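You operate a simulated robot arm through the tools that you are given. There is no shell and no other tool.

You run a simulated robot arm. Do the job below in one go: nothing can be reset, and whatever is moved stays where it is left.

Task
Set the grip trainer to 10 kg and test it with three squeezes.
Fine: free the lock lever first and lock it again after.

The check looks at the end state, three seconds after you hand in, the way a careful person would. Anything else that was tipped, shoved, dropped, spilled or broken makes it a failure.

Robot
A 7-joint arm with a two-finger parallel gripper, fixed in place. Base frame: the origin is on the floor under the middle of its stand, x ahead of it, y to its left, z up; the work surface is at about z = 760. Readings come in mm, rad, newtons and seconds.
It reaches about 1372 mm from its shoulder. Its first joint turns from -2.601 to 2.601 rad. Payload 3.43 kg.
Tool frame: the origin (TCP) lies between the finger pads and is the grasp point; the fingertips stand 30 mm ahead of it; z points along the fingers, y is the line along which they close. The gripper opens to 94 mm. The fingers are 28 mm wide and 10 mm thick; the gripper's body (50 by 96 mm) begins 55 mm behind the TCP.
Orientation is told as [roll, pitch, yaw] about the base's x, y, z axes, in that order, counted from this pose: with the fingers straight down and closing along the base's y, the tool's x points along the base's -x, its y along +y and its z along -z.

Tools
- The arm moves only by the tool nudge_tool. Its argument "plan" is a list of rows, each a list of 7 numbers: the finger opening in mm, from 0 to 94, then the shift along the tool's x, y, z in mm, then the turn, a rotation vector about the tool's x, y, z in rad. In form: [[jaw, dx, dy, dz, wx, wy, wz], ...]. A call has 1 to 20 rows; each row is the pose to reach, as a shift and turn from the pose commanded when the call began, along the tool's axes at that moment. Each row takes 0.2 s and may step no farther than 50 mm and 0.15 rad from the row before; otherwise, or with a gripper value out of range, the whole call is refused. A pose out of reach is approached as far as the arm can. The call stops where the force on the tool passes 90 N (or 10 N more than at its start, if that is more) or the arm is blocked; 0.2 s more then pass. Each finger travels about 45 mm/s and halts on what it meets, pressing with about 39 N; the grip force reading is that of the motor and also rises with nothing between the fingers. The clock runs only during rows and for 0.2 s after the last one: add rows that repeat a pose to give the fingers time. It gives the time, the measured TCP pose, the force on the tool (base axes), the opening and the grip force at its end, in the units of the frame above (readings bear some noise), with the torque about the TCP (base axes, N m) and any sound that the robot's microphone picked up, and new pictures: "show" is both (left out), scene, wrist or none.
- Cameras (640 x 400 px; columns grow to the right, rows downward): "scene" is fixed at [50.1, -648.4, 1407.4]; the picture's right is [0.34, -0.94, 0.00], its down [-0.41, -0.15, -0.90] and it looks along [0.85, 0.31, -0.44] (base axes); focal length 364 px, centre (320, 200). "wrist" rides on the gripper at [76, 14, -102] in the tool frame; the picture's right is [-0.18, 0.98, 0.00], its down [-0.75, -0.14, -0.64] and it looks along [-0.63, -0.12, 0.77] (tool axes); focal length 243 px, centre (320, 200). There is no depth. A picture from a camera that has moved, and an enlarged one, comes with that camera's place and axes in the base frame and with its lens.
- close_up(camera, box): a new picture of the part [left, top, right, bottom] of that camera's present view, enlarged. It takes no simulated time.
- close_job(): hands the job in; it is judged then, once.

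Places have to be worked out from the pictures, the camera data and where the tool is seen. Open the gripper and draw the arm clear of the work before you hand the job in, unless the task says otherwise.

The tools are called after "Request:" as a command line: name --pt "numbers of a row" for each row, then --argument value for the rest, lists and objects as JSON in quotes. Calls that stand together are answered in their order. nudge_tool: Moves the arm, as the interface text tells. Its arguments: {"type":"object","properties":{"plan":{"type":"array"},"show":{"type":"string","enum":["both","scene","wrist","none"]}},"required":["plan"]} The other tools are called the same way: close_up (camera, box) takes an enlarged picture of a part of a camera's view; close_job () hands the job in.

At the start:

```text
time_s: 0.0
ee_pos: [811.8, -561.8, 1091.7]
ee_rot: [0.0, 0.0, -0.001]
contact_force: [0.2, 0.9, -0.2]
moment: [0.04, 0.0, 0.01]
finger_gap: 94.1
grip_force: 0.2
```

scene: 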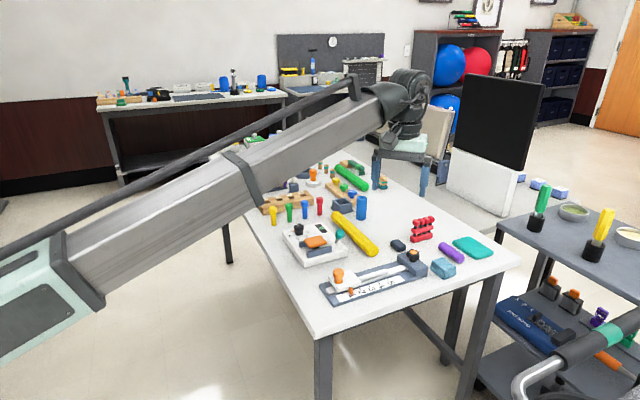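
wrist: 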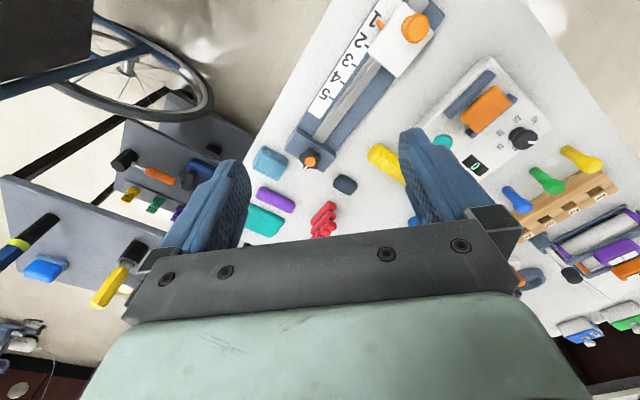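

The pictures show a table with several devices; I need to find which one is the grip trainer, so I take close-ups first.

Request:
close_up --camera "scene" --box '[230, 180, 390, 280]'

Request:
close_up --camera "scene" --box '[310, 220, 470, 320]'

Request:
close_up --camera "wrist" --box '[380, 40, 640, 200]'

Request:
close_up --camera "wrist" --box '[240, 0, 480, 150]'

Request:
close_up --camera "scene" --box '[480, 240, 640, 400]'

```text
4.00 times, centred on (310, 230) of scene
camera zoom: at [50.1, -648.4, 1407.4], right [0.34, -0.94, 0.0], down [-0.41, -0.15, -0.9], along [0.85, 0.31, -0.44], focal length 1457 px, centre (360, 80)
```

zoom: 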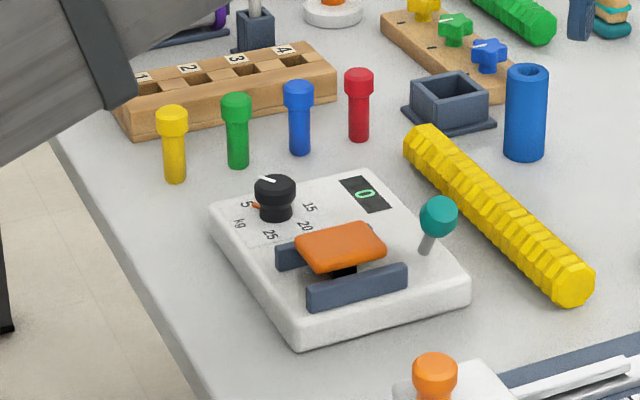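

```text
4.00 times, centred on (390, 270) of scene
camera zoom: at [50.1, -648.4, 1407.4], right [0.34, -0.94, 0.0], down [-0.41, -0.15, -0.9], along [0.85, 0.31, -0.44], focal length 1457 px, centre (40, -80)
```

zoom: 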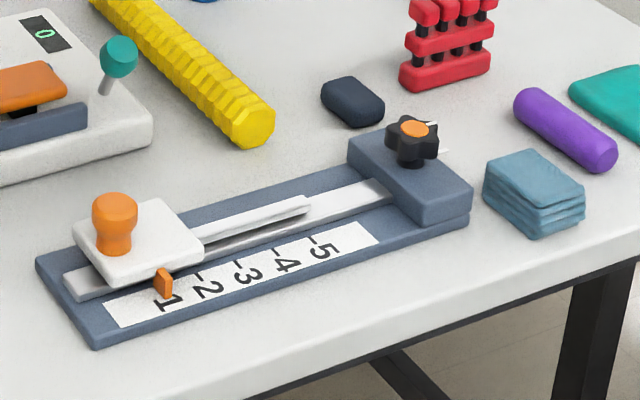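

```text
2.46 times, centred on (510, 120) of wrist
camera zoom: at [735.8, -545.6, 1195.2], right [0.18, 0.98, 0.0], down [0.75, -0.14, 0.64], along [0.63, -0.12, -0.77], focal length 597 px, centre (-148, 397)
```

zoom: 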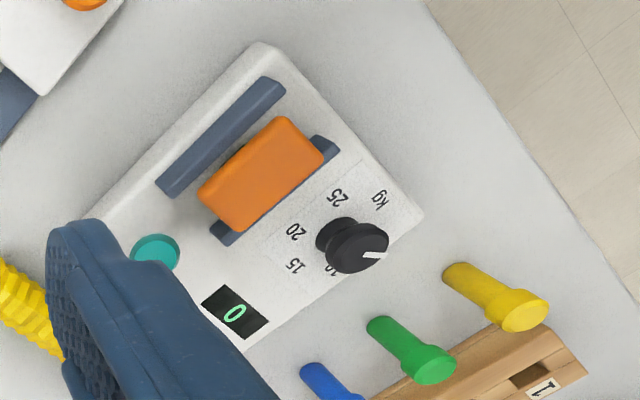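

```text
2.67 times, centred on (360, 75) of wrist
camera zoom: at [735.8, -545.6, 1195.2], right [0.18, 0.98, 0.0], down [0.75, -0.14, 0.64], along [0.63, -0.12, -0.77], focal length 647 px, centre (213, 533)
```

zoom: 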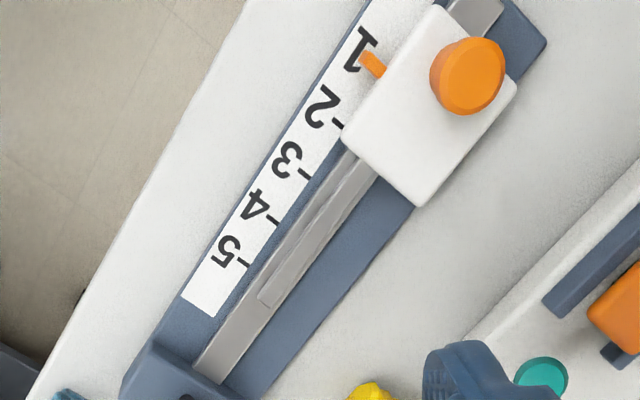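

```text
2.50 times, centred on (560, 320) of scene
camera zoom: at [50.1, -648.4, 1407.4], right [0.34, -0.94, 0.0], down [-0.41, -0.15, -0.9], along [0.85, 0.31, -0.44], focal length 911 px, centre (-280, -100)
```

zoom: 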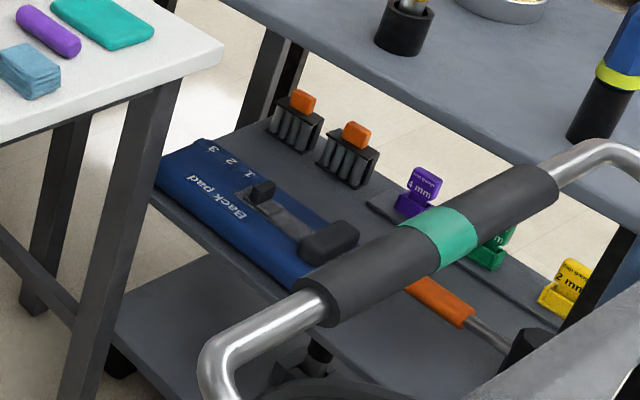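

The grip trainer is the white box with the kg dial, the orange squeeze pad, blue bars, a teal lever and a counter showing 0. I estimate the knob at about (982,-236,812), pad at (913,-318,818), lever ball at (961,-378,827), with the device turned about 45°. I move above it with yaw -0.785 to look more closely.

Request:
nudge_tool --pt "94 -12 31 12 0 0 0.1" --pt "94 -25 62 25 0 0 0.2" --pt "94 -37 93 37 0 0 0.3" --pt "94 -50 124 50 0 0 0.4" --pt "94 -63 155 62 0 0 0.5" --pt "94 -76 186 75 0 0 0.6" --pt "94 -89 217 87 0 0 0.7" --pt "94 -103 252 100 0 0 0.785" --pt "94 -103 252 100 0 0 0.785" --show "both"

```text
time_s: 2.0
ee_pos: [914.3, -311.1, 991.1]
ee_rot: [-0.001, 0.001, -0.789]
contact_force: [0.2, 0.0, -0.2]
moment: [0.01, -0.01, 0.0]
finger_gap: 93.8
grip_force: 0.0
camera wrist: at [871.2, -244.2, 1094.5], right [0.83, 0.56, 0.0], down [0.43, -0.63, 0.64], along [0.36, -0.53, -0.77], focal length 243 px, centre (320, 200)
```

scene: 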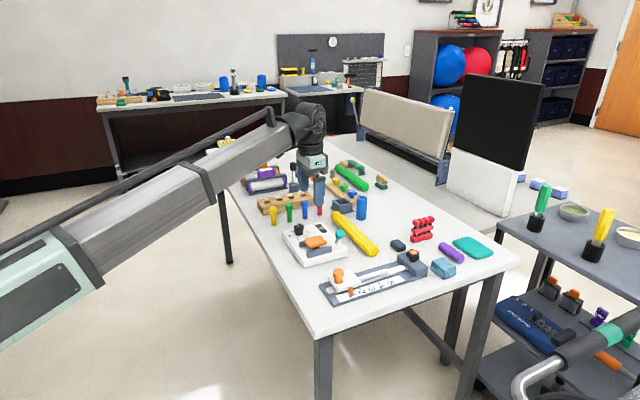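
wrist: 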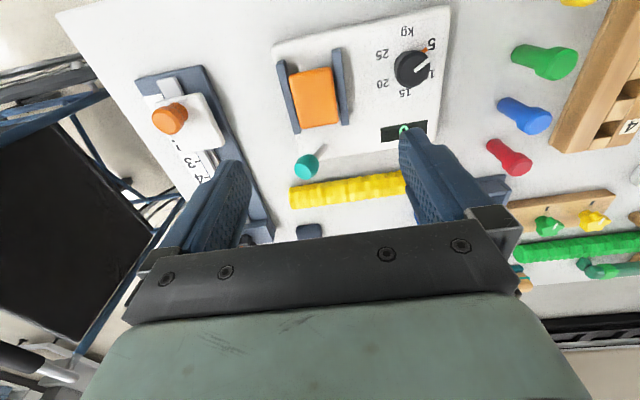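

The tool is now above the device and well aligned with it. I take close-ups for details.

Request:
close_up --camera "wrist" --box '[260, 0, 460, 200]'

Request:
close_up --camera "wrist" --box '[370, 10, 450, 110]'

Request:
close_up --camera "scene" --box '[275, 210, 355, 270]'

```text
2.00 times, centred on (360, 100) of wrist
camera zoom: at [871.2, -244.2, 1094.5], right [0.83, 0.56, 0.0], down [0.43, -0.63, 0.64], along [0.36, -0.53, -0.77], focal length 485 px, centre (240, 400)
```

zoom: 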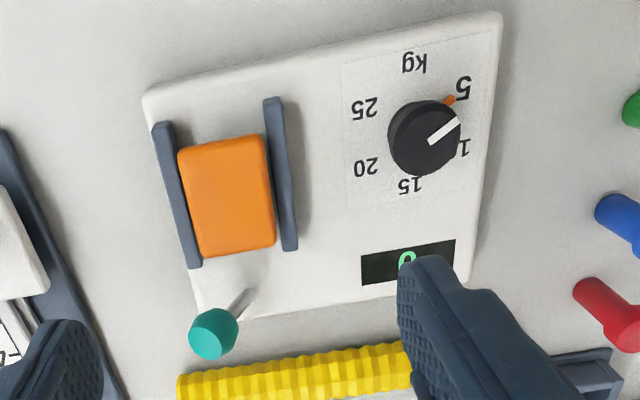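

```text
4.00 times, centred on (410, 60) of wrist
camera zoom: at [871.2, -244.2, 1094.5], right [0.83, 0.56, 0.0], down [0.43, -0.63, 0.64], along [0.36, -0.53, -0.77], focal length 970 px, centre (-40, 760)
```

zoom: 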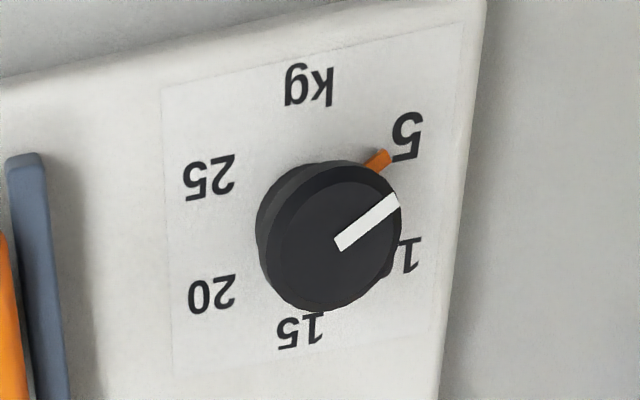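

```text
6.67 times, centred on (315, 240) of scene
camera zoom: at [50.1, -648.4, 1407.4], right [0.34, -0.94, 0.0], down [-0.41, -0.15, -0.9], along [0.85, 0.31, -0.44], focal length 2428 px, centre (353, -67)
```

zoom: 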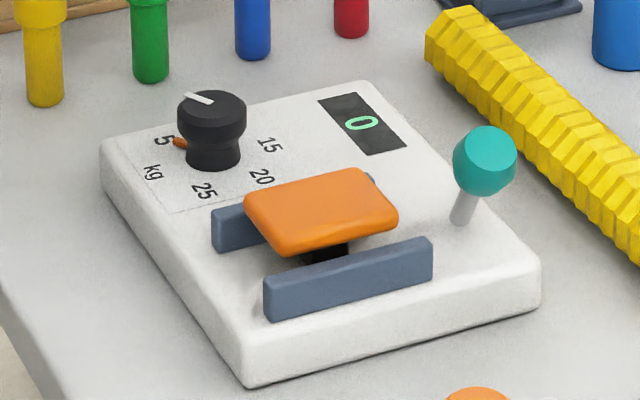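

The pad sits on a black post between two blue rails, the dial's white line appears to point to 5 (label spacing about 60°), and the lever leans towards the pad end. I shift the tool back and lower for a closer look at the lever, pad and dial.

Request:
nudge_tool --pt "94 36 7 0 0 0 0" --pt "94 73 14 30 0 0 0" --pt "94 73 14 60 0 0 0" --pt "94 73 14 90 0 0 0" --pt "94 73 14 90 0 0 0" --show "wrist"

```text
time_s: 3.2
ee_pos: [872.0, -248.7, 900.0]
ee_rot: [0.001, -0.001, -0.786]
contact_force: [0.1, 0.2, 0.8]
moment: [0.01, 0.02, -0.04]
finger_gap: 94.1
grip_force: 0.1
camera wrist: at [828.5, -182.9, 1004.1], right [0.83, 0.56, 0.0], down [0.43, -0.63, 0.64], along [0.36, -0.53, -0.77], focal length 243 px, centre (320, 200)
```

wrist: 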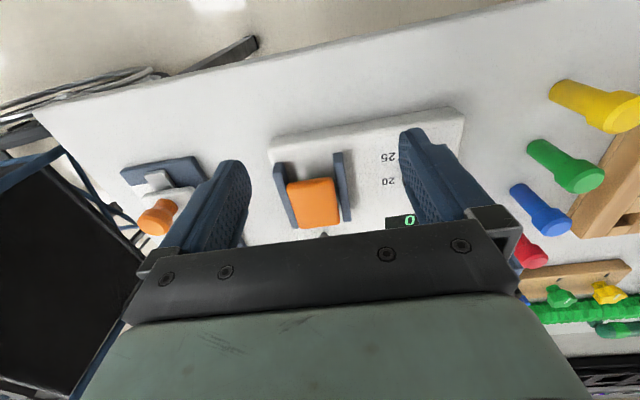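

Fingers hide parts of the device, so I shift forward so that the lever sits in the clear upper part of the wrist view.

Request:
nudge_tool --pt "94 0 0 -30 0 0 0" --pt "94 -45 -8 -30 0 0 0" --pt "94 -90 -16 -30 0 0 0" --pt "94 -125 -24 -30 0 0 0" --pt "94 -125 -24 -30 0 0 0" --show "wrist"

Request:
close_up --camera "wrist" --box '[240, 0, 420, 230]'

```text
time_s: 4.4
ee_pos: [943.3, -352.7, 930.7]
ee_rot: [0.0, 0.001, -0.784]
contact_force: [0.2, -0.3, 0.5]
moment: [0.03, -0.02, -0.02]
finger_gap: 93.8
grip_force: 0.0
camera wrist: at [898.5, -286.8, 1034.7], right [0.83, 0.56, 0.0], down [0.43, -0.63, 0.64], along [0.36, -0.53, -0.77], focal length 243 px, centre (320, 200)
```

wrist: 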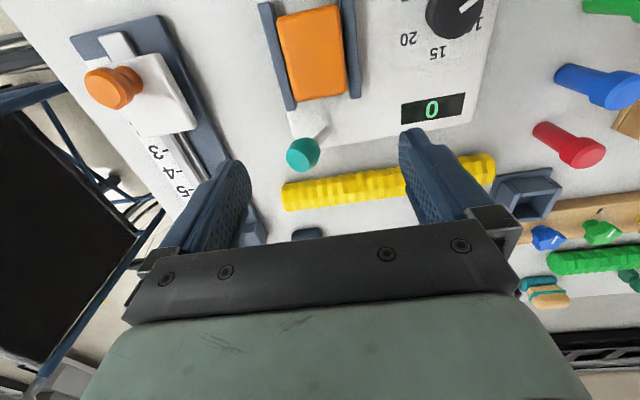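

```text
1.74 times, centred on (330, 115) of wrist
camera zoom: at [898.5, -286.8, 1034.7], right [0.83, 0.56, 0.0], down [0.43, -0.63, 0.64], along [0.36, -0.53, -0.77], focal length 422 px, centre (303, 348)
```

zoom: 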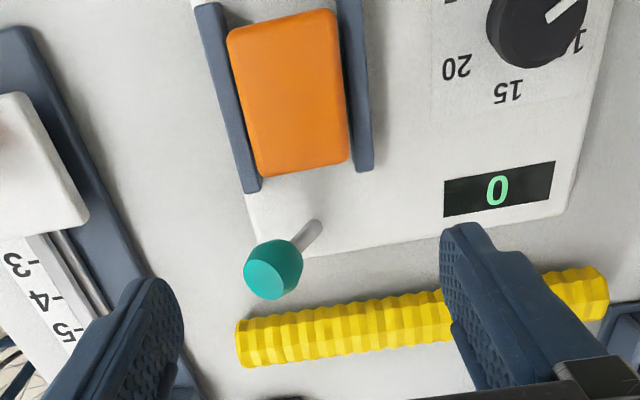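

The lever's ball is at about (947,-385,841) with its foot near (966,-369,784), so it leans towards the pad side (device direction -E1, tool -y). I'll straddle the ball with the open fingers (they close along E1) so I can push it the other way.

Request:
nudge_tool --pt "94 -26 -20 0 0 0 0" --pt "94 -26 -20 0 0 0 0" --pt "94 -26 -20 30 0 0 0" --pt "94 -26 -20 55 0 0 0" --pt "94 -26 -20 55 0 0 0" --show "both"

Request:
close_up --camera "wrist" --box '[220, 60, 420, 230]'

Request:
close_up --camera "scene" --box '[275, 180, 375, 270]'

```text
time_s: 5.6
ee_pos: [947.5, -386.2, 877.7]
ee_rot: [-0.002, -0.002, -0.784]
contact_force: [0.0, -0.2, 0.2]
moment: [0.01, -0.02, -0.02]
finger_gap: 93.9
grip_force: 0.0
camera wrist: at [902.9, -320.3, 981.0], right [0.83, 0.56, 0.0], down [0.43, -0.63, 0.64], along [0.36, -0.53, -0.77], focal length 243 px, centre (320, 200)
```

scene: 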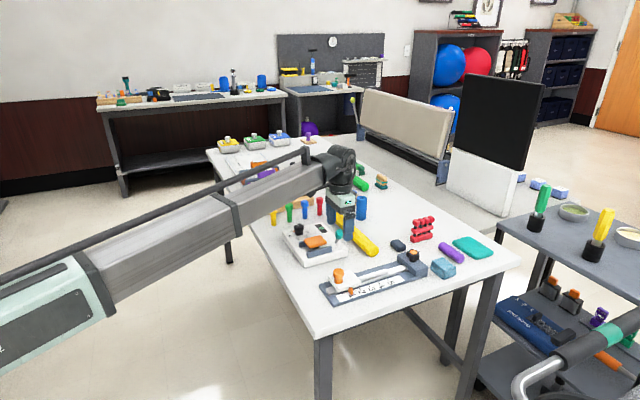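
wrist: 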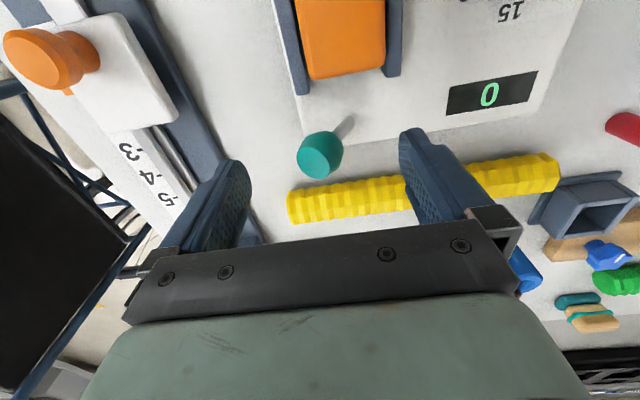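

```text
2.35 times, centred on (320, 145) of wrist
camera zoom: at [902.9, -320.3, 981.0], right [0.83, 0.56, 0.0], down [0.43, -0.63, 0.64], along [0.36, -0.53, -0.77], focal length 571 px, centre (320, 329)
```

zoom: 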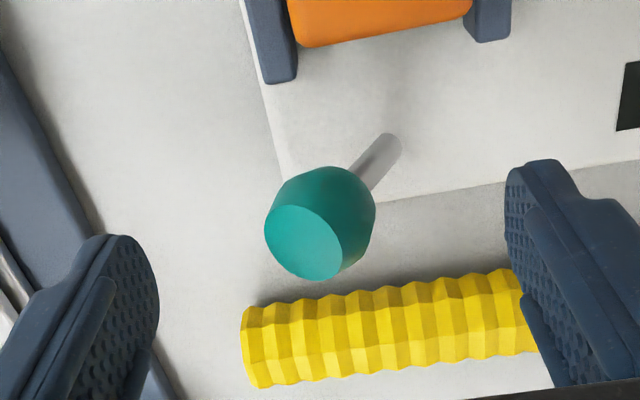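

```text
4.44 times, centred on (325, 225) of scene
camera zoom: at [50.1, -648.4, 1407.4], right [0.34, -0.94, 0.0], down [-0.41, -0.15, -0.9], along [0.85, 0.31, -0.44], focal length 1619 px, centre (298, 89)
```

zoom: 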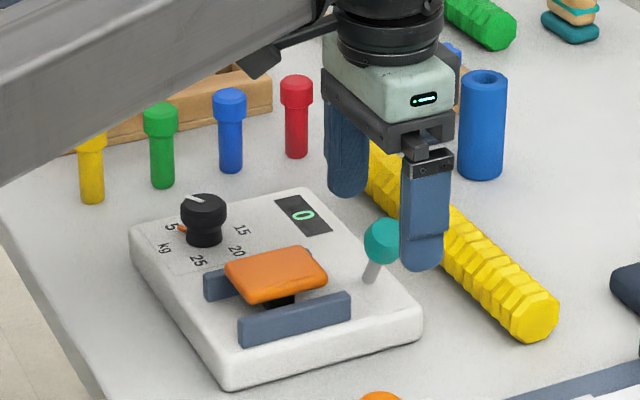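

The ball lies between the fingers, at roughly (946,-382,846). I lower 30 mm and close to about 46 mm so the ball is loosely straddled.

Request:
nudge_tool --pt "94 0 0 15 0 0 0" --pt "94 0 0 30 0 0 0" --pt "70 0 0 30 0 0 0" --pt "46 0 0 30 0 0 0" --pt "46 0 0 30 0 0 0" --pt "46 0 0 30 0 0 0" --show "both"

Request:
close_up --camera "wrist" --box '[220, 60, 420, 230]'

Request:
close_up --camera "scene" --box '[275, 180, 375, 270]'

```text
time_s: 7.0
ee_pos: [947.8, -386.2, 847.3]
ee_rot: [0.001, -0.002, -0.786]
contact_force: [-0.4, 0.7, 0.5]
moment: [0.0, -0.01, 0.0]
finger_gap: 46.1
grip_force: 0.1
camera wrist: at [904.0, -320.5, 950.5], right [0.83, 0.56, 0.0], down [0.43, -0.63, 0.64], along [0.36, -0.53, -0.77], focal length 243 px, centre (320, 200)
```

scene: 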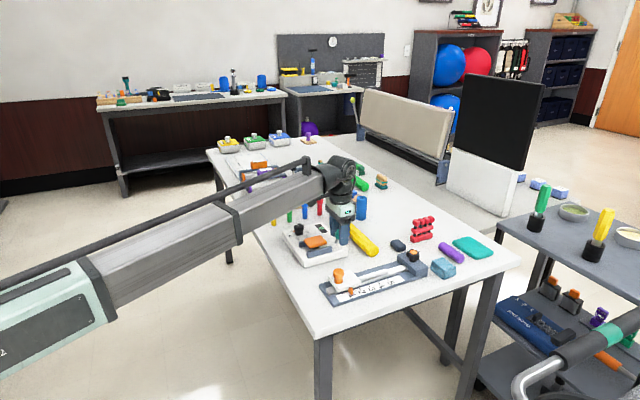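
wrist: 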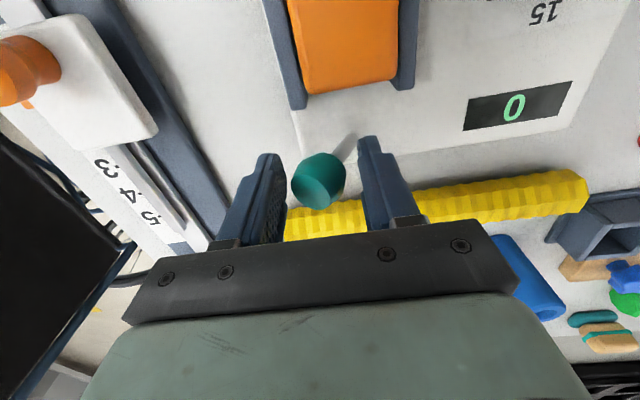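

```text
2.35 times, centred on (320, 145) of wrist
camera zoom: at [904.0, -320.5, 950.5], right [0.83, 0.56, 0.0], down [0.43, -0.63, 0.64], along [0.36, -0.53, -0.77], focal length 571 px, centre (320, 329)
```

zoom: 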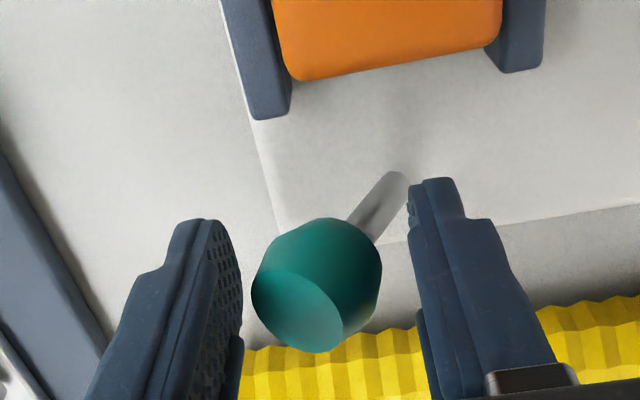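

```text
4.44 times, centred on (325, 225) of scene
camera zoom: at [50.1, -648.4, 1407.4], right [0.34, -0.94, 0.0], down [-0.41, -0.15, -0.9], along [0.85, 0.31, -0.44], focal length 1619 px, centre (298, 89)
```

zoom: 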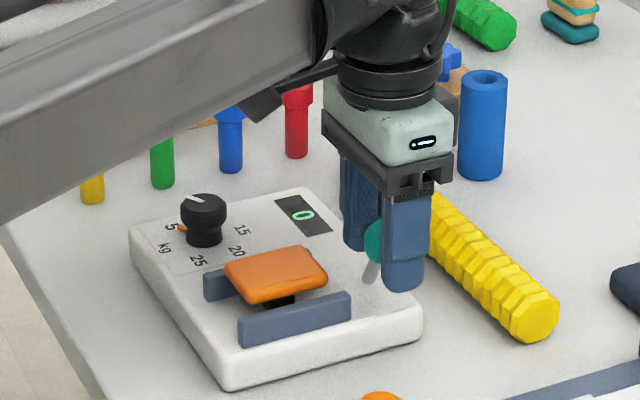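

The ball sits between the fingers with a few mm on each side. I now push it slowly in tool +y, checking the force and the picture.

Request:
nudge_tool --pt "46 0 5 0 0 0 0" --pt "46 0 10 0 0 0 0" --pt "46 0 15 0 0 0 0" --pt "46 0 20 0 0 0 0" --pt "46 0 25 0 0 0 0" --pt "46 0 30 0 0 0 0" --show "both"

Request:
close_up --camera "wrist" --box '[220, 60, 420, 230]'

Request:
close_up --camera "scene" --box '[275, 180, 375, 270]'

```text
time_s: 8.4
ee_pos: [969.3, -364.9, 847.1]
ee_rot: [-0.001, 0.001, -0.786]
contact_force: [-0.2, -0.4, -0.3]
moment: [-0.02, 0.0, 0.0]
finger_gap: 46.3
grip_force: 0.3
camera wrist: at [926.5, -298.8, 950.0], right [0.83, 0.56, 0.0], down [0.43, -0.63, 0.64], along [0.36, -0.53, -0.77], focal length 243 px, centre (320, 200)
```

scene: 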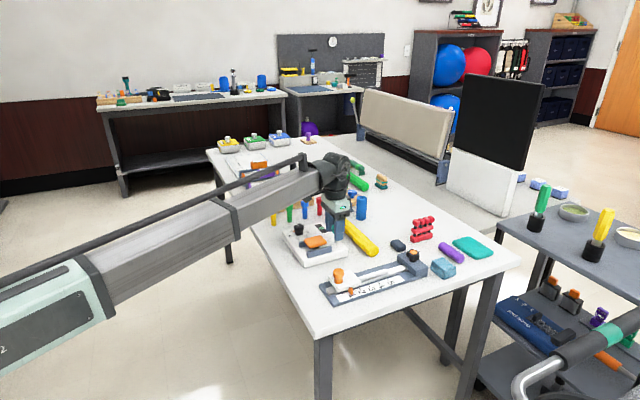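
wrist: 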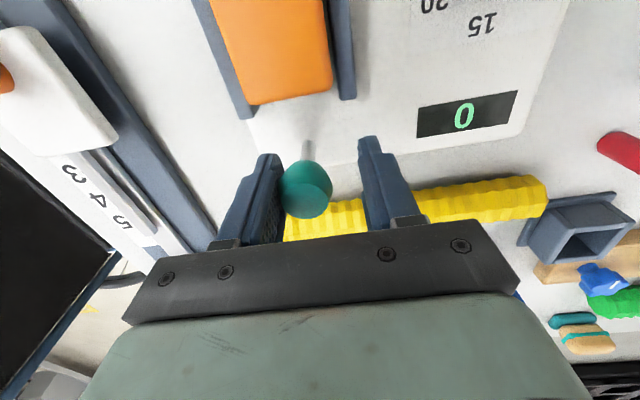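

```text
2.35 times, centred on (320, 145) of wrist
camera zoom: at [926.5, -298.8, 950.0], right [0.83, 0.56, 0.0], down [0.43, -0.63, 0.64], along [0.36, -0.53, -0.77], focal length 571 px, centre (320, 329)
```

zoom: 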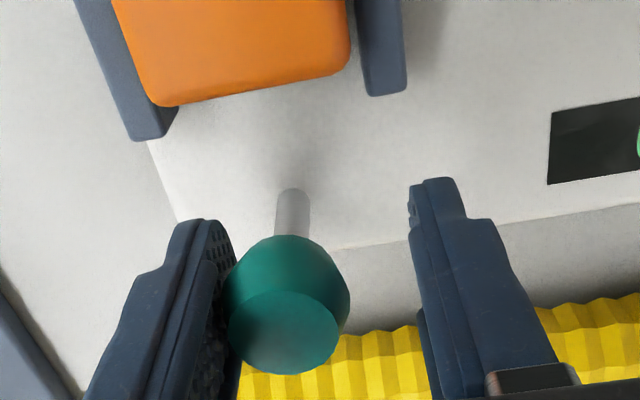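

```text
4.44 times, centred on (325, 225) of scene
camera zoom: at [50.1, -648.4, 1407.4], right [0.34, -0.94, 0.0], down [-0.41, -0.15, -0.9], along [0.85, 0.31, -0.44], focal length 1619 px, centre (298, 89)
```

zoom: 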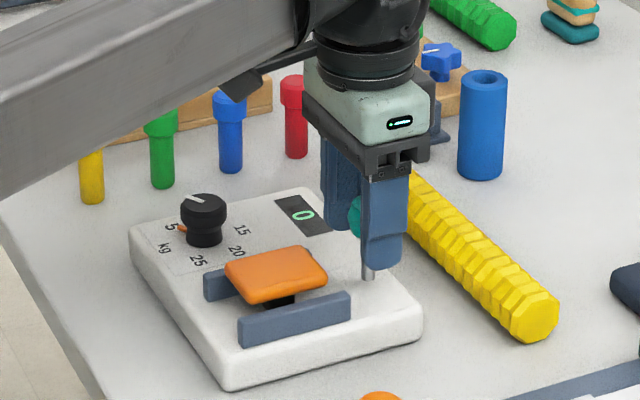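

The lever follows with hardly any force and is now about upright. I keep pushing in the same direction in small steps until it reaches its stop.

Request:
nudge_tool --pt "46 0 4 0 0 0 0" --pt "46 0 8 0 0 0 0" --pt "46 0 12 0 0 0 0" --pt "46 0 16 0 0 0 0" --pt "46 0 20 0 0 0 0" --pt "46 0 24 0 0 0 0" --show "both"

Request:
close_up --camera "wrist" --box '[220, 60, 420, 230]'

```text
time_s: 9.8
ee_pos: [985.4, -348.6, 845.9]
ee_rot: [-0.003, 0.0, -0.784]
contact_force: [-2.3, -4.5, 1.4]
moment: [-0.14, 0.06, 0.02]
finger_gap: 48.8
grip_force: 2.2
camera wrist: at [942.7, -282.1, 950.2], right [0.83, 0.56, 0.0], down [0.43, -0.63, 0.64], along [0.36, -0.53, -0.77], focal length 243 px, centre (320, 200)
```

scene: 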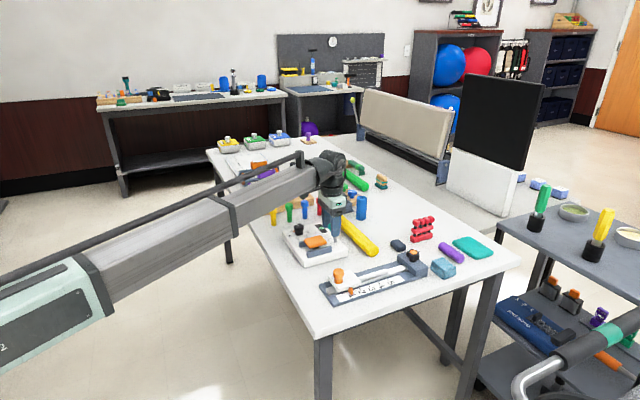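
wrist: 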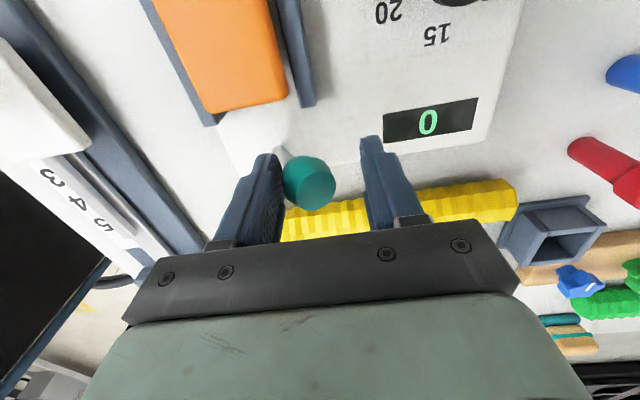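

```text
2.35 times, centred on (320, 145) of wrist
camera zoom: at [942.7, -282.1, 950.2], right [0.83, 0.56, 0.0], down [0.43, -0.63, 0.64], along [0.36, -0.53, -0.77], focal length 571 px, centre (320, 329)
```

zoom: 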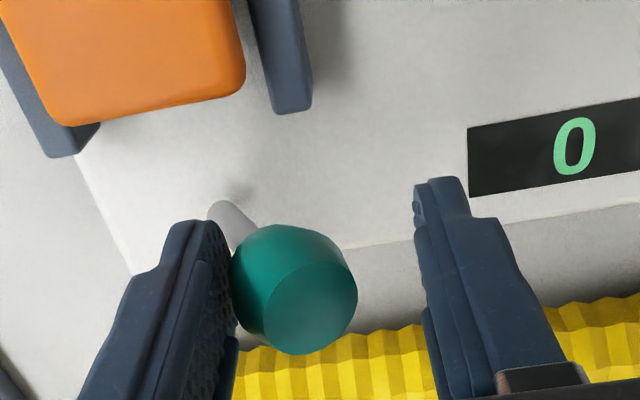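

The force has risen to about 5 N and the left finger is being pushed back, so the lever may be at its stop. I push 4 mm more to confirm.

Request:
nudge_tool --pt "46 0 2 0 0 0 0" --pt "46 0 4 0 0 0 0" --pt "46 0 6 0 0 0 0" --show "wrist"

Request:
close_up --camera "wrist" --box '[220, 60, 420, 230]'

```text
time_s: 10.6
ee_pos: [989.9, -345.7, 847.4]
ee_rot: [0.0, 0.0, -0.788]
contact_force: [-13.0, -13.3, 4.9]
moment: [-0.45, 0.57, -0.04]
finger_gap: 56.7
grip_force: 9.9
camera wrist: at [946.0, -278.7, 950.3], right [0.83, 0.56, 0.0], down [0.43, -0.63, 0.64], along [0.36, -0.53, -0.77], focal length 243 px, centre (320, 200)
```

wrist: 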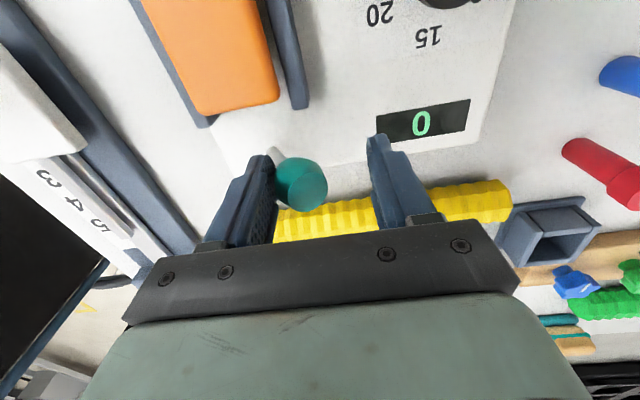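

```text
2.35 times, centred on (320, 145) of wrist
camera zoom: at [946.0, -278.7, 950.3], right [0.83, 0.56, 0.0], down [0.43, -0.63, 0.64], along [0.36, -0.53, -0.77], focal length 571 px, centre (320, 329)
```

zoom: 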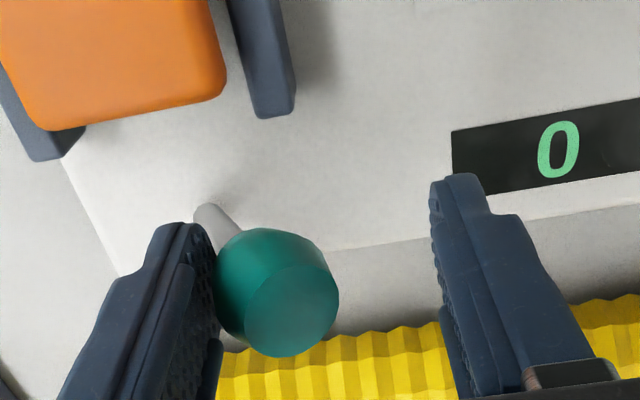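

The lever is against its stop (18 N, fingers pushed open), so it has been swung fully. I back off, open and lift, then check that it stays.

Request:
nudge_tool --pt "60 0 -8 0 0 0 0" --pt "80 0 -10 0 0 0 0" --pt "80 0 -10 0 0 0 0" --pt "80 0 -10 -40 0 0 0" --pt "80 0 -10 -80 0 0 0" --pt "80 0 -10 -80 0 0 0" --show "both"

Request:
close_up --camera "wrist" --box '[220, 0, 460, 200]'

Request:
close_up --camera "scene" --box '[275, 200, 375, 270]'

```text
time_s: 12.0
ee_pos: [984.5, -350.5, 927.2]
ee_rot: [0.0, 0.0, -0.787]
contact_force: [0.2, 0.8, 0.5]
moment: [-0.03, 0.03, -0.02]
finger_gap: 79.9
grip_force: 0.1
camera wrist: at [940.8, -283.8, 1030.3], right [0.83, 0.56, 0.0], down [0.43, -0.63, 0.64], along [0.36, -0.53, -0.77], focal length 243 px, centre (320, 200)
```

scene: 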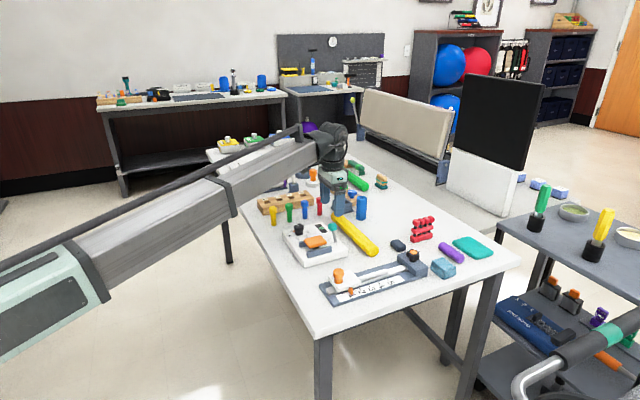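
wrist: 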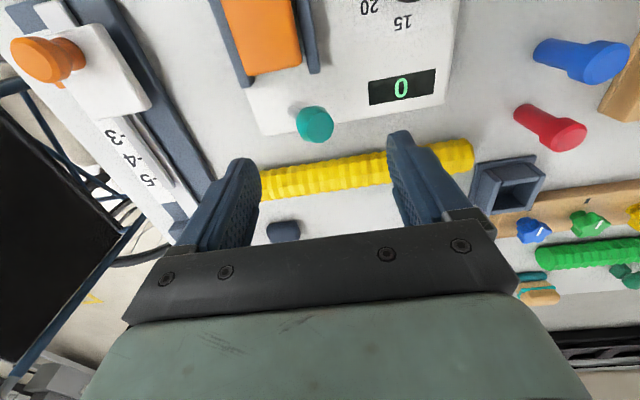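

```text
2.00 times, centred on (340, 100) of wrist
camera zoom: at [940.8, -283.8, 1030.3], right [0.83, 0.56, 0.0], down [0.43, -0.63, 0.64], along [0.36, -0.53, -0.77], focal length 485 px, centre (280, 400)
```

zoom: 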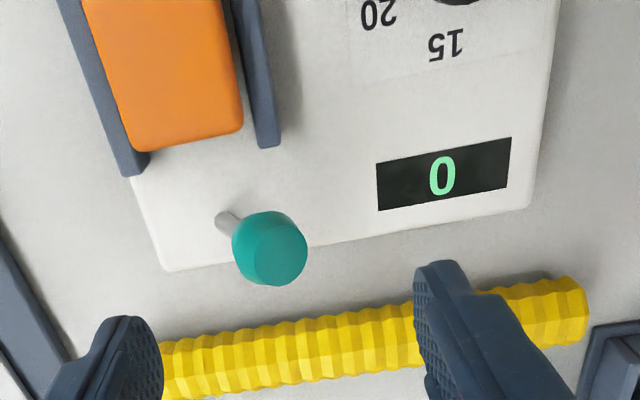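

```text
5.71 times, centred on (325, 235) of scene
camera zoom: at [50.1, -648.4, 1407.4], right [0.34, -0.94, 0.0], down [-0.41, -0.15, -0.9], along [0.85, 0.31, -0.44], focal length 2082 px, centre (291, 0)
```

zoom: 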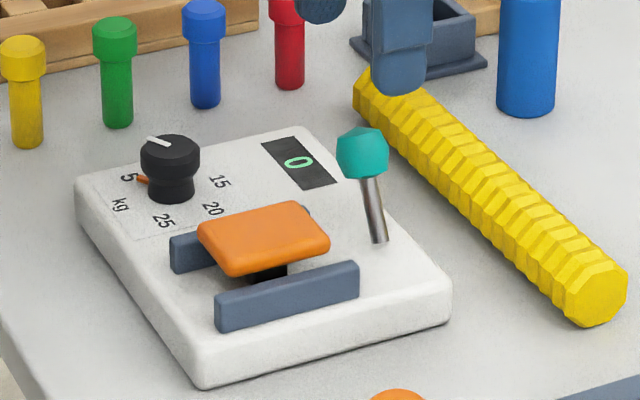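

The lever stays tipped to the other side (towards the display), with the box undisturbed. Next is the dial: I move above the knob at about (984,-237) and turn the tool to yaw +0.26 so that the 60° turn ends at a yaw known to be reachable.

Request:
nudge_tool --pt "80 11 11 0 0 0 -0.149" --pt "80 23 23 0 0 0 -0.298" --pt "80 34 34 0 0 0 -0.447" --pt "80 46 46 0 0 0 -0.596" --pt "80 57 57 0 0 0 -0.745" --pt "80 69 69 0 0 0 -0.894" --pt "80 80 80 0 0 0 -1.042" --pt "80 80 80 0 0 0 -1.042" --show "wrist"

Request:
close_up --camera "wrist" --box '[220, 0, 460, 200]'

```text
time_s: 13.8
ee_pos: [984.0, -237.5, 926.8]
ee_rot: [-0.002, -0.001, 0.259]
contact_force: [-0.3, 0.3, 0.7]
moment: [0.02, -0.01, 0.0]
finger_gap: 80.0
grip_force: 0.1
camera wrist: at [906.5, -240.8, 1029.8], right [-0.07, 1.0, 0.0], down [0.76, 0.06, 0.64], along [0.64, 0.05, -0.77], focal length 243 px, centre (320, 200)
```

wrist: 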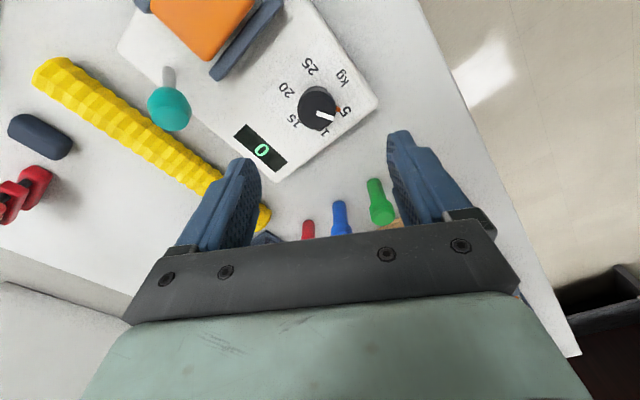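

```text
2.00 times, centred on (340, 100) of wrist
camera zoom: at [906.5, -240.8, 1029.8], right [-0.07, 1.0, 0.0], down [0.76, 0.06, 0.64], along [0.64, 0.05, -0.77], focal length 485 px, centre (280, 400)
```

zoom: 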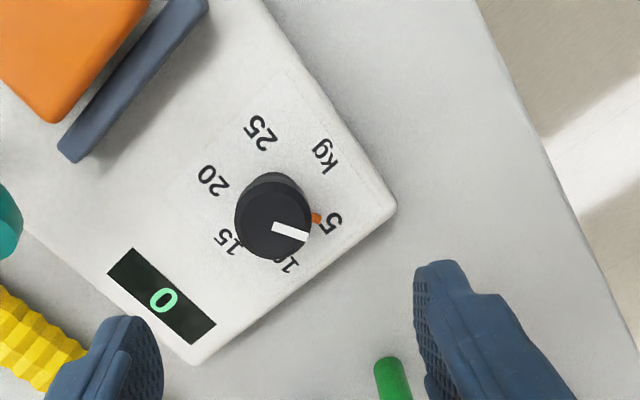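

The knob's centre reads (983.5,-237.5), matching the tool position; its line points at 75–77°, label 5 is at 75° and 15 at -45°, so 10 is a -60° turn away. I descend so the fingertips are at z≈797, then close on the knob.

Request:
nudge_tool --pt "60 0 0 40 0 0 0" --pt "60 0 0 75 0 0 0" --pt "60 0 0 100 0 0 0" --pt "60 0 0 100 0 0 0" --pt "45 0 0 100 0 0 0" --pt "25 0 0 100 0 0 0" --pt "25 0 0 100 0 0 0" --pt "25 0 0 100 0 0 0" --show "both"

Request:
close_up --camera "wrist" --box '[220, 60, 420, 230]'

Request:
close_up --camera "scene" --box '[265, 190, 365, 270]'

```text
time_s: 15.6
ee_pos: [983.5, -237.8, 829.5]
ee_rot: [-0.001, 0.0, 0.256]
contact_force: [1.1, -14.2, -1.1]
moment: [-0.15, -0.19, 0.02]
finger_gap: 33.4
grip_force: 7.7
camera wrist: at [907.0, -241.7, 931.2], right [-0.07, 1.0, 0.0], down [0.76, 0.06, 0.64], along [0.64, 0.04, -0.77], focal length 243 px, centre (320, 200)
```

scene: 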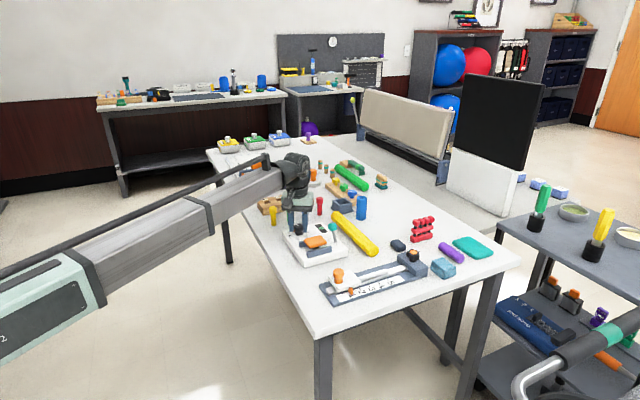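
wrist: 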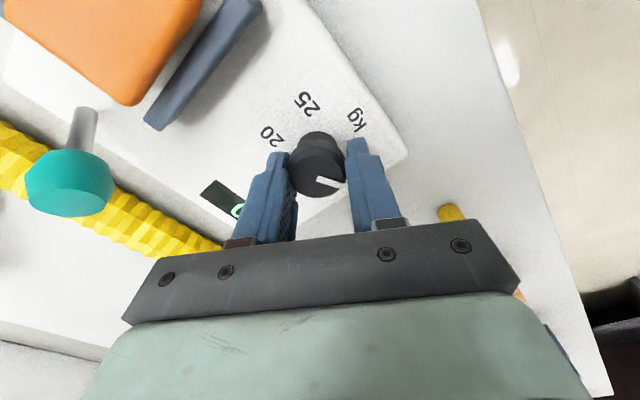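

```text
2.35 times, centred on (320, 145) of wrist
camera zoom: at [907.0, -241.7, 931.2], right [-0.07, 1.0, 0.0], down [0.76, 0.06, 0.64], along [0.64, 0.04, -0.77], focal length 571 px, centre (320, 329)
```

zoom: 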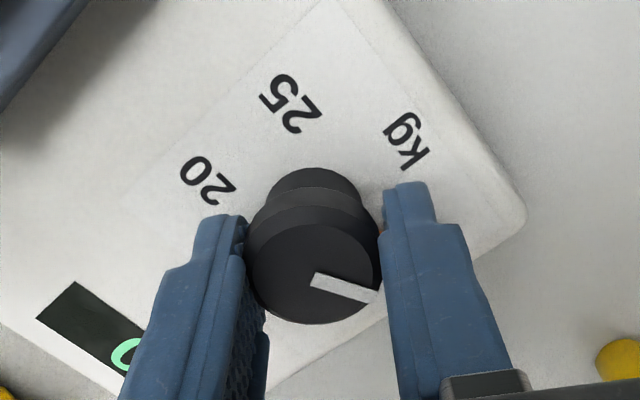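

```text
5.00 times, centred on (315, 230) of scene
camera zoom: at [50.1, -648.4, 1407.4], right [0.34, -0.94, 0.0], down [-0.41, -0.15, -0.9], along [0.85, 0.31, -0.44], focal length 1821 px, centre (345, 50)
```

zoom: 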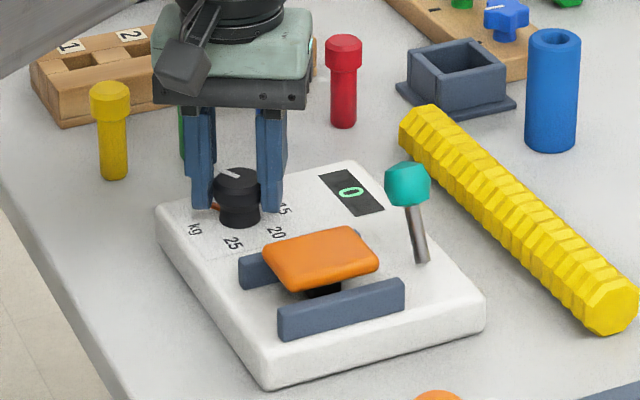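

The fingers hold the knob at 33.4 mm but with a sideways load of -14 N in y, so I'm slightly off centre. I shift about 1 mm in tool -y and let the grip settle.

Request:
nudge_tool --pt "25 0 -0.5 0 0 0 0" --pt "25 0 -1 0 0 0 0" --pt "25 0 -1 0 0 0 0" --show "none"

```text
time_s: 16.4
ee_pos: [985.3, -238.7, 828.1]
ee_rot: [0.0, 0.001, 0.257]
contact_force: [-0.4, -12.4, -0.3]
moment: [-0.26, 0.06, 0.0]
finger_gap: 32.0
grip_force: 6.4
```

The net side force remains about -12 N, so I shift another 1.5 mm in -y and check with the wrist picture.

Request:
nudge_tool --pt "25 0 -0.8 0 0 0 0" --pt "25 0 -1.6 0 0 0 0" --pt "25 0 -1.6 0 0 0 0" --show "wrist"

Request:
close_up --camera "wrist" --box '[240, 90, 400, 230]'

```text
time_s: 17.2
ee_pos: [984.4, -240.6, 829.1]
ee_rot: [0.0, 0.0, 0.257]
contact_force: [0.5, -5.6, 3.1]
moment: [-0.14, -0.06, 0.02]
finger_gap: 30.6
grip_force: 35.4
camera wrist: at [907.6, -243.3, 931.0], right [-0.07, 1.0, 0.0], down [0.76, 0.05, 0.64], along [0.64, 0.05, -0.77], focal length 243 px, centre (320, 200)
```

wrist: 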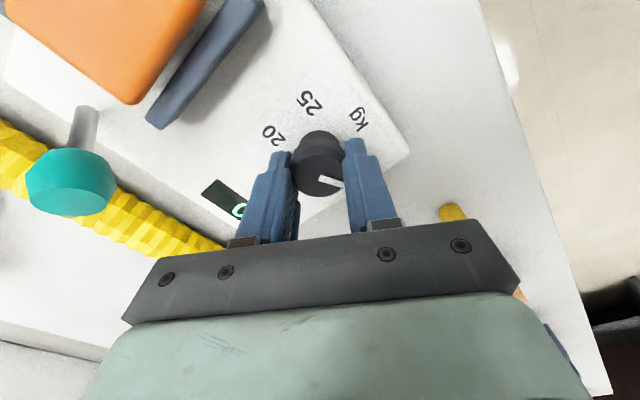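

```text
2.86 times, centred on (320, 160) of wrist
camera zoom: at [907.6, -243.3, 931.0], right [-0.07, 1.0, 0.0], down [0.76, 0.05, 0.64], along [0.64, 0.05, -0.77], focal length 693 px, centre (320, 314)
```

zoom: 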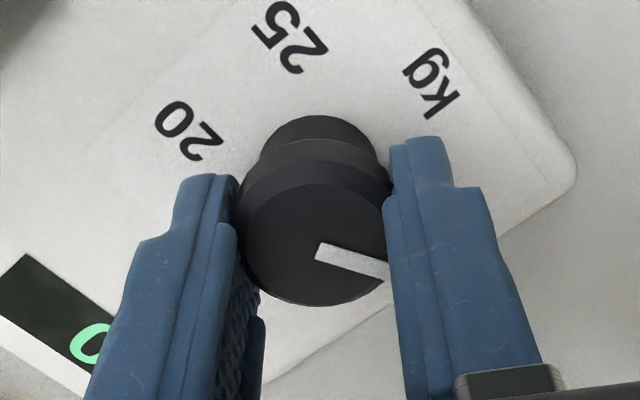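

Both fingers now grip (35 N, 30.6 mm). I turn the first half of the way, +0.52 rad about tool z (clockwise from above), and check the readings.

Request:
nudge_tool --pt "22 0 -0.3 0 0 0 0.1" --pt "22 0 -0.3 0 0 0 0.2" --pt "22 0 -0.3 0 0 0 0.3" --pt "22 0 -0.3 0 0 0 0.4" --pt "22 0 -0.3 0 0 0 0.5" --show "wrist"

Request:
close_up --camera "wrist" --box '[240, 90, 400, 230]'

```text
time_s: 18.4
ee_pos: [985.3, -242.0, 828.1]
ee_rot: [0.0, -0.001, -0.246]
contact_force: [3.1, -6.4, 16.3]
moment: [-0.15, 0.49, 0.06]
finger_gap: 30.7
grip_force: 45.3
camera wrist: at [914.4, -206.4, 930.9], right [0.42, 0.91, 0.0], down [0.7, -0.32, 0.64], along [0.58, -0.27, -0.77], focal length 243 px, centre (320, 200)
```

wrist: 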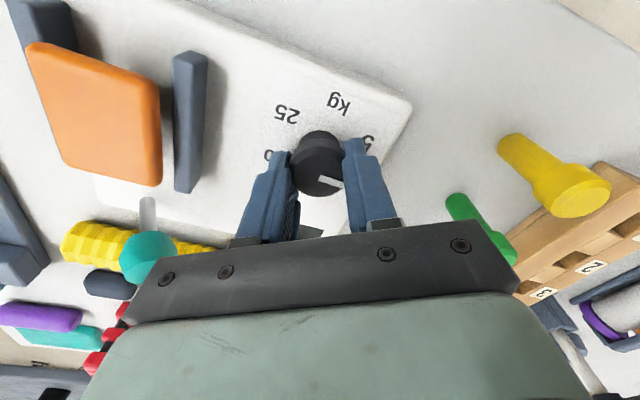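

```text
2.86 times, centred on (320, 160) of wrist
camera zoom: at [914.4, -206.4, 930.9], right [0.42, 0.91, 0.0], down [0.7, -0.32, 0.64], along [0.58, -0.27, -0.77], focal length 693 px, centre (320, 314)
```

zoom: 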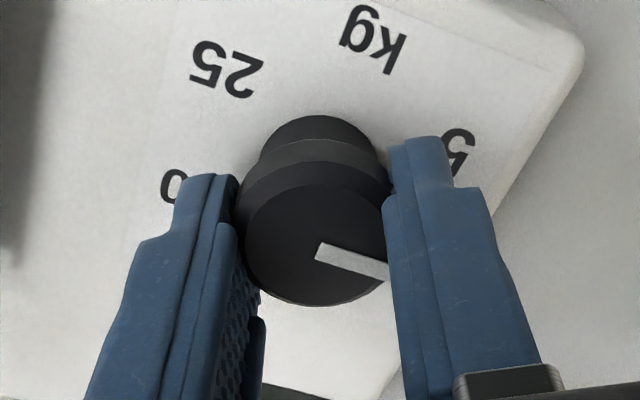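

The knob turns along with the gripper. I continue another 0.52 rad.

Request:
nudge_tool --pt "22 0 0 0 0 0 0.1" --pt "22 0 0 0 0 0 0.2" --pt "22 0 0 0 0 0 0.3" --pt "22 0 0 0 0 0 0.4" --pt "22 0 0 0 0 0 0.5" --pt "22 0 0 0 0 0 0.55" --show "both"

Request:
close_up --camera "wrist" --box '[240, 90, 400, 230]'

Request:
close_up --camera "scene" --box '[265, 190, 365, 270]'

```text
time_s: 19.8
ee_pos: [984.5, -241.2, 828.5]
ee_rot: [-0.002, 0.0, -0.795]
contact_force: [-10.1, -13.3, 11.2]
moment: [-0.72, -0.67, 0.05]
finger_gap: 30.1
grip_force: 45.1
camera wrist: at [940.8, -174.6, 930.9], right [0.83, 0.56, 0.0], down [0.43, -0.64, 0.64], along [0.36, -0.53, -0.77], focal length 243 px, centre (320, 200)
```

scene: 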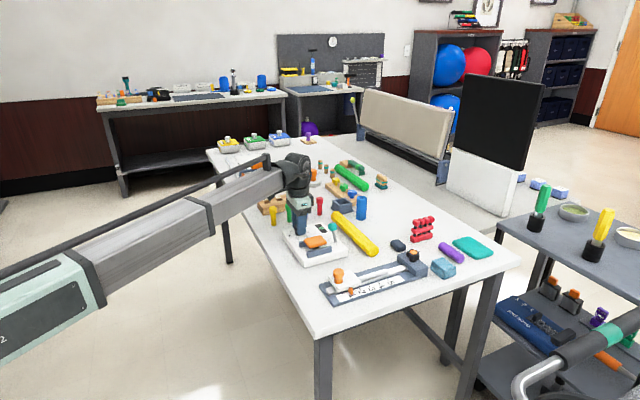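
wrist: 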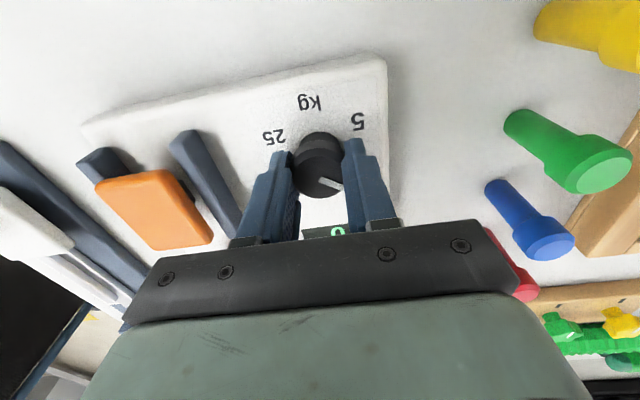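

```text
2.86 times, centred on (320, 160) of wrist
camera zoom: at [940.8, -174.6, 930.9], right [0.83, 0.56, 0.0], down [0.43, -0.64, 0.64], along [0.36, -0.53, -0.77], focal length 693 px, centre (320, 314)
```

zoom: 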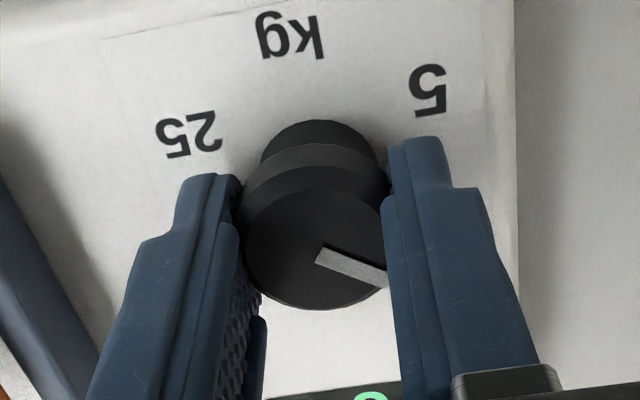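

```text
5.00 times, centred on (315, 230) of scene
camera zoom: at [50.1, -648.4, 1407.4], right [0.34, -0.94, 0.0], down [-0.41, -0.15, -0.9], along [0.85, 0.31, -0.44], focal length 1821 px, centre (345, 50)
```

zoom: 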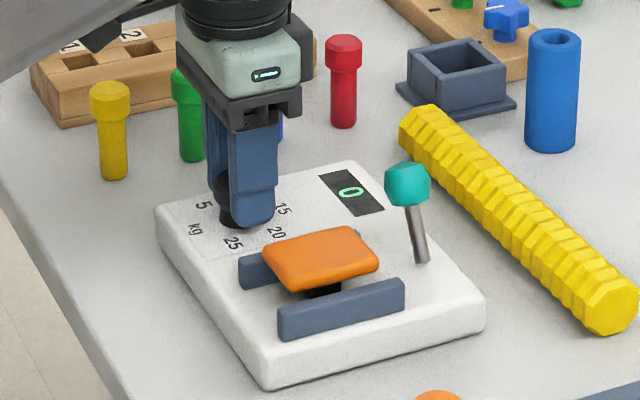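

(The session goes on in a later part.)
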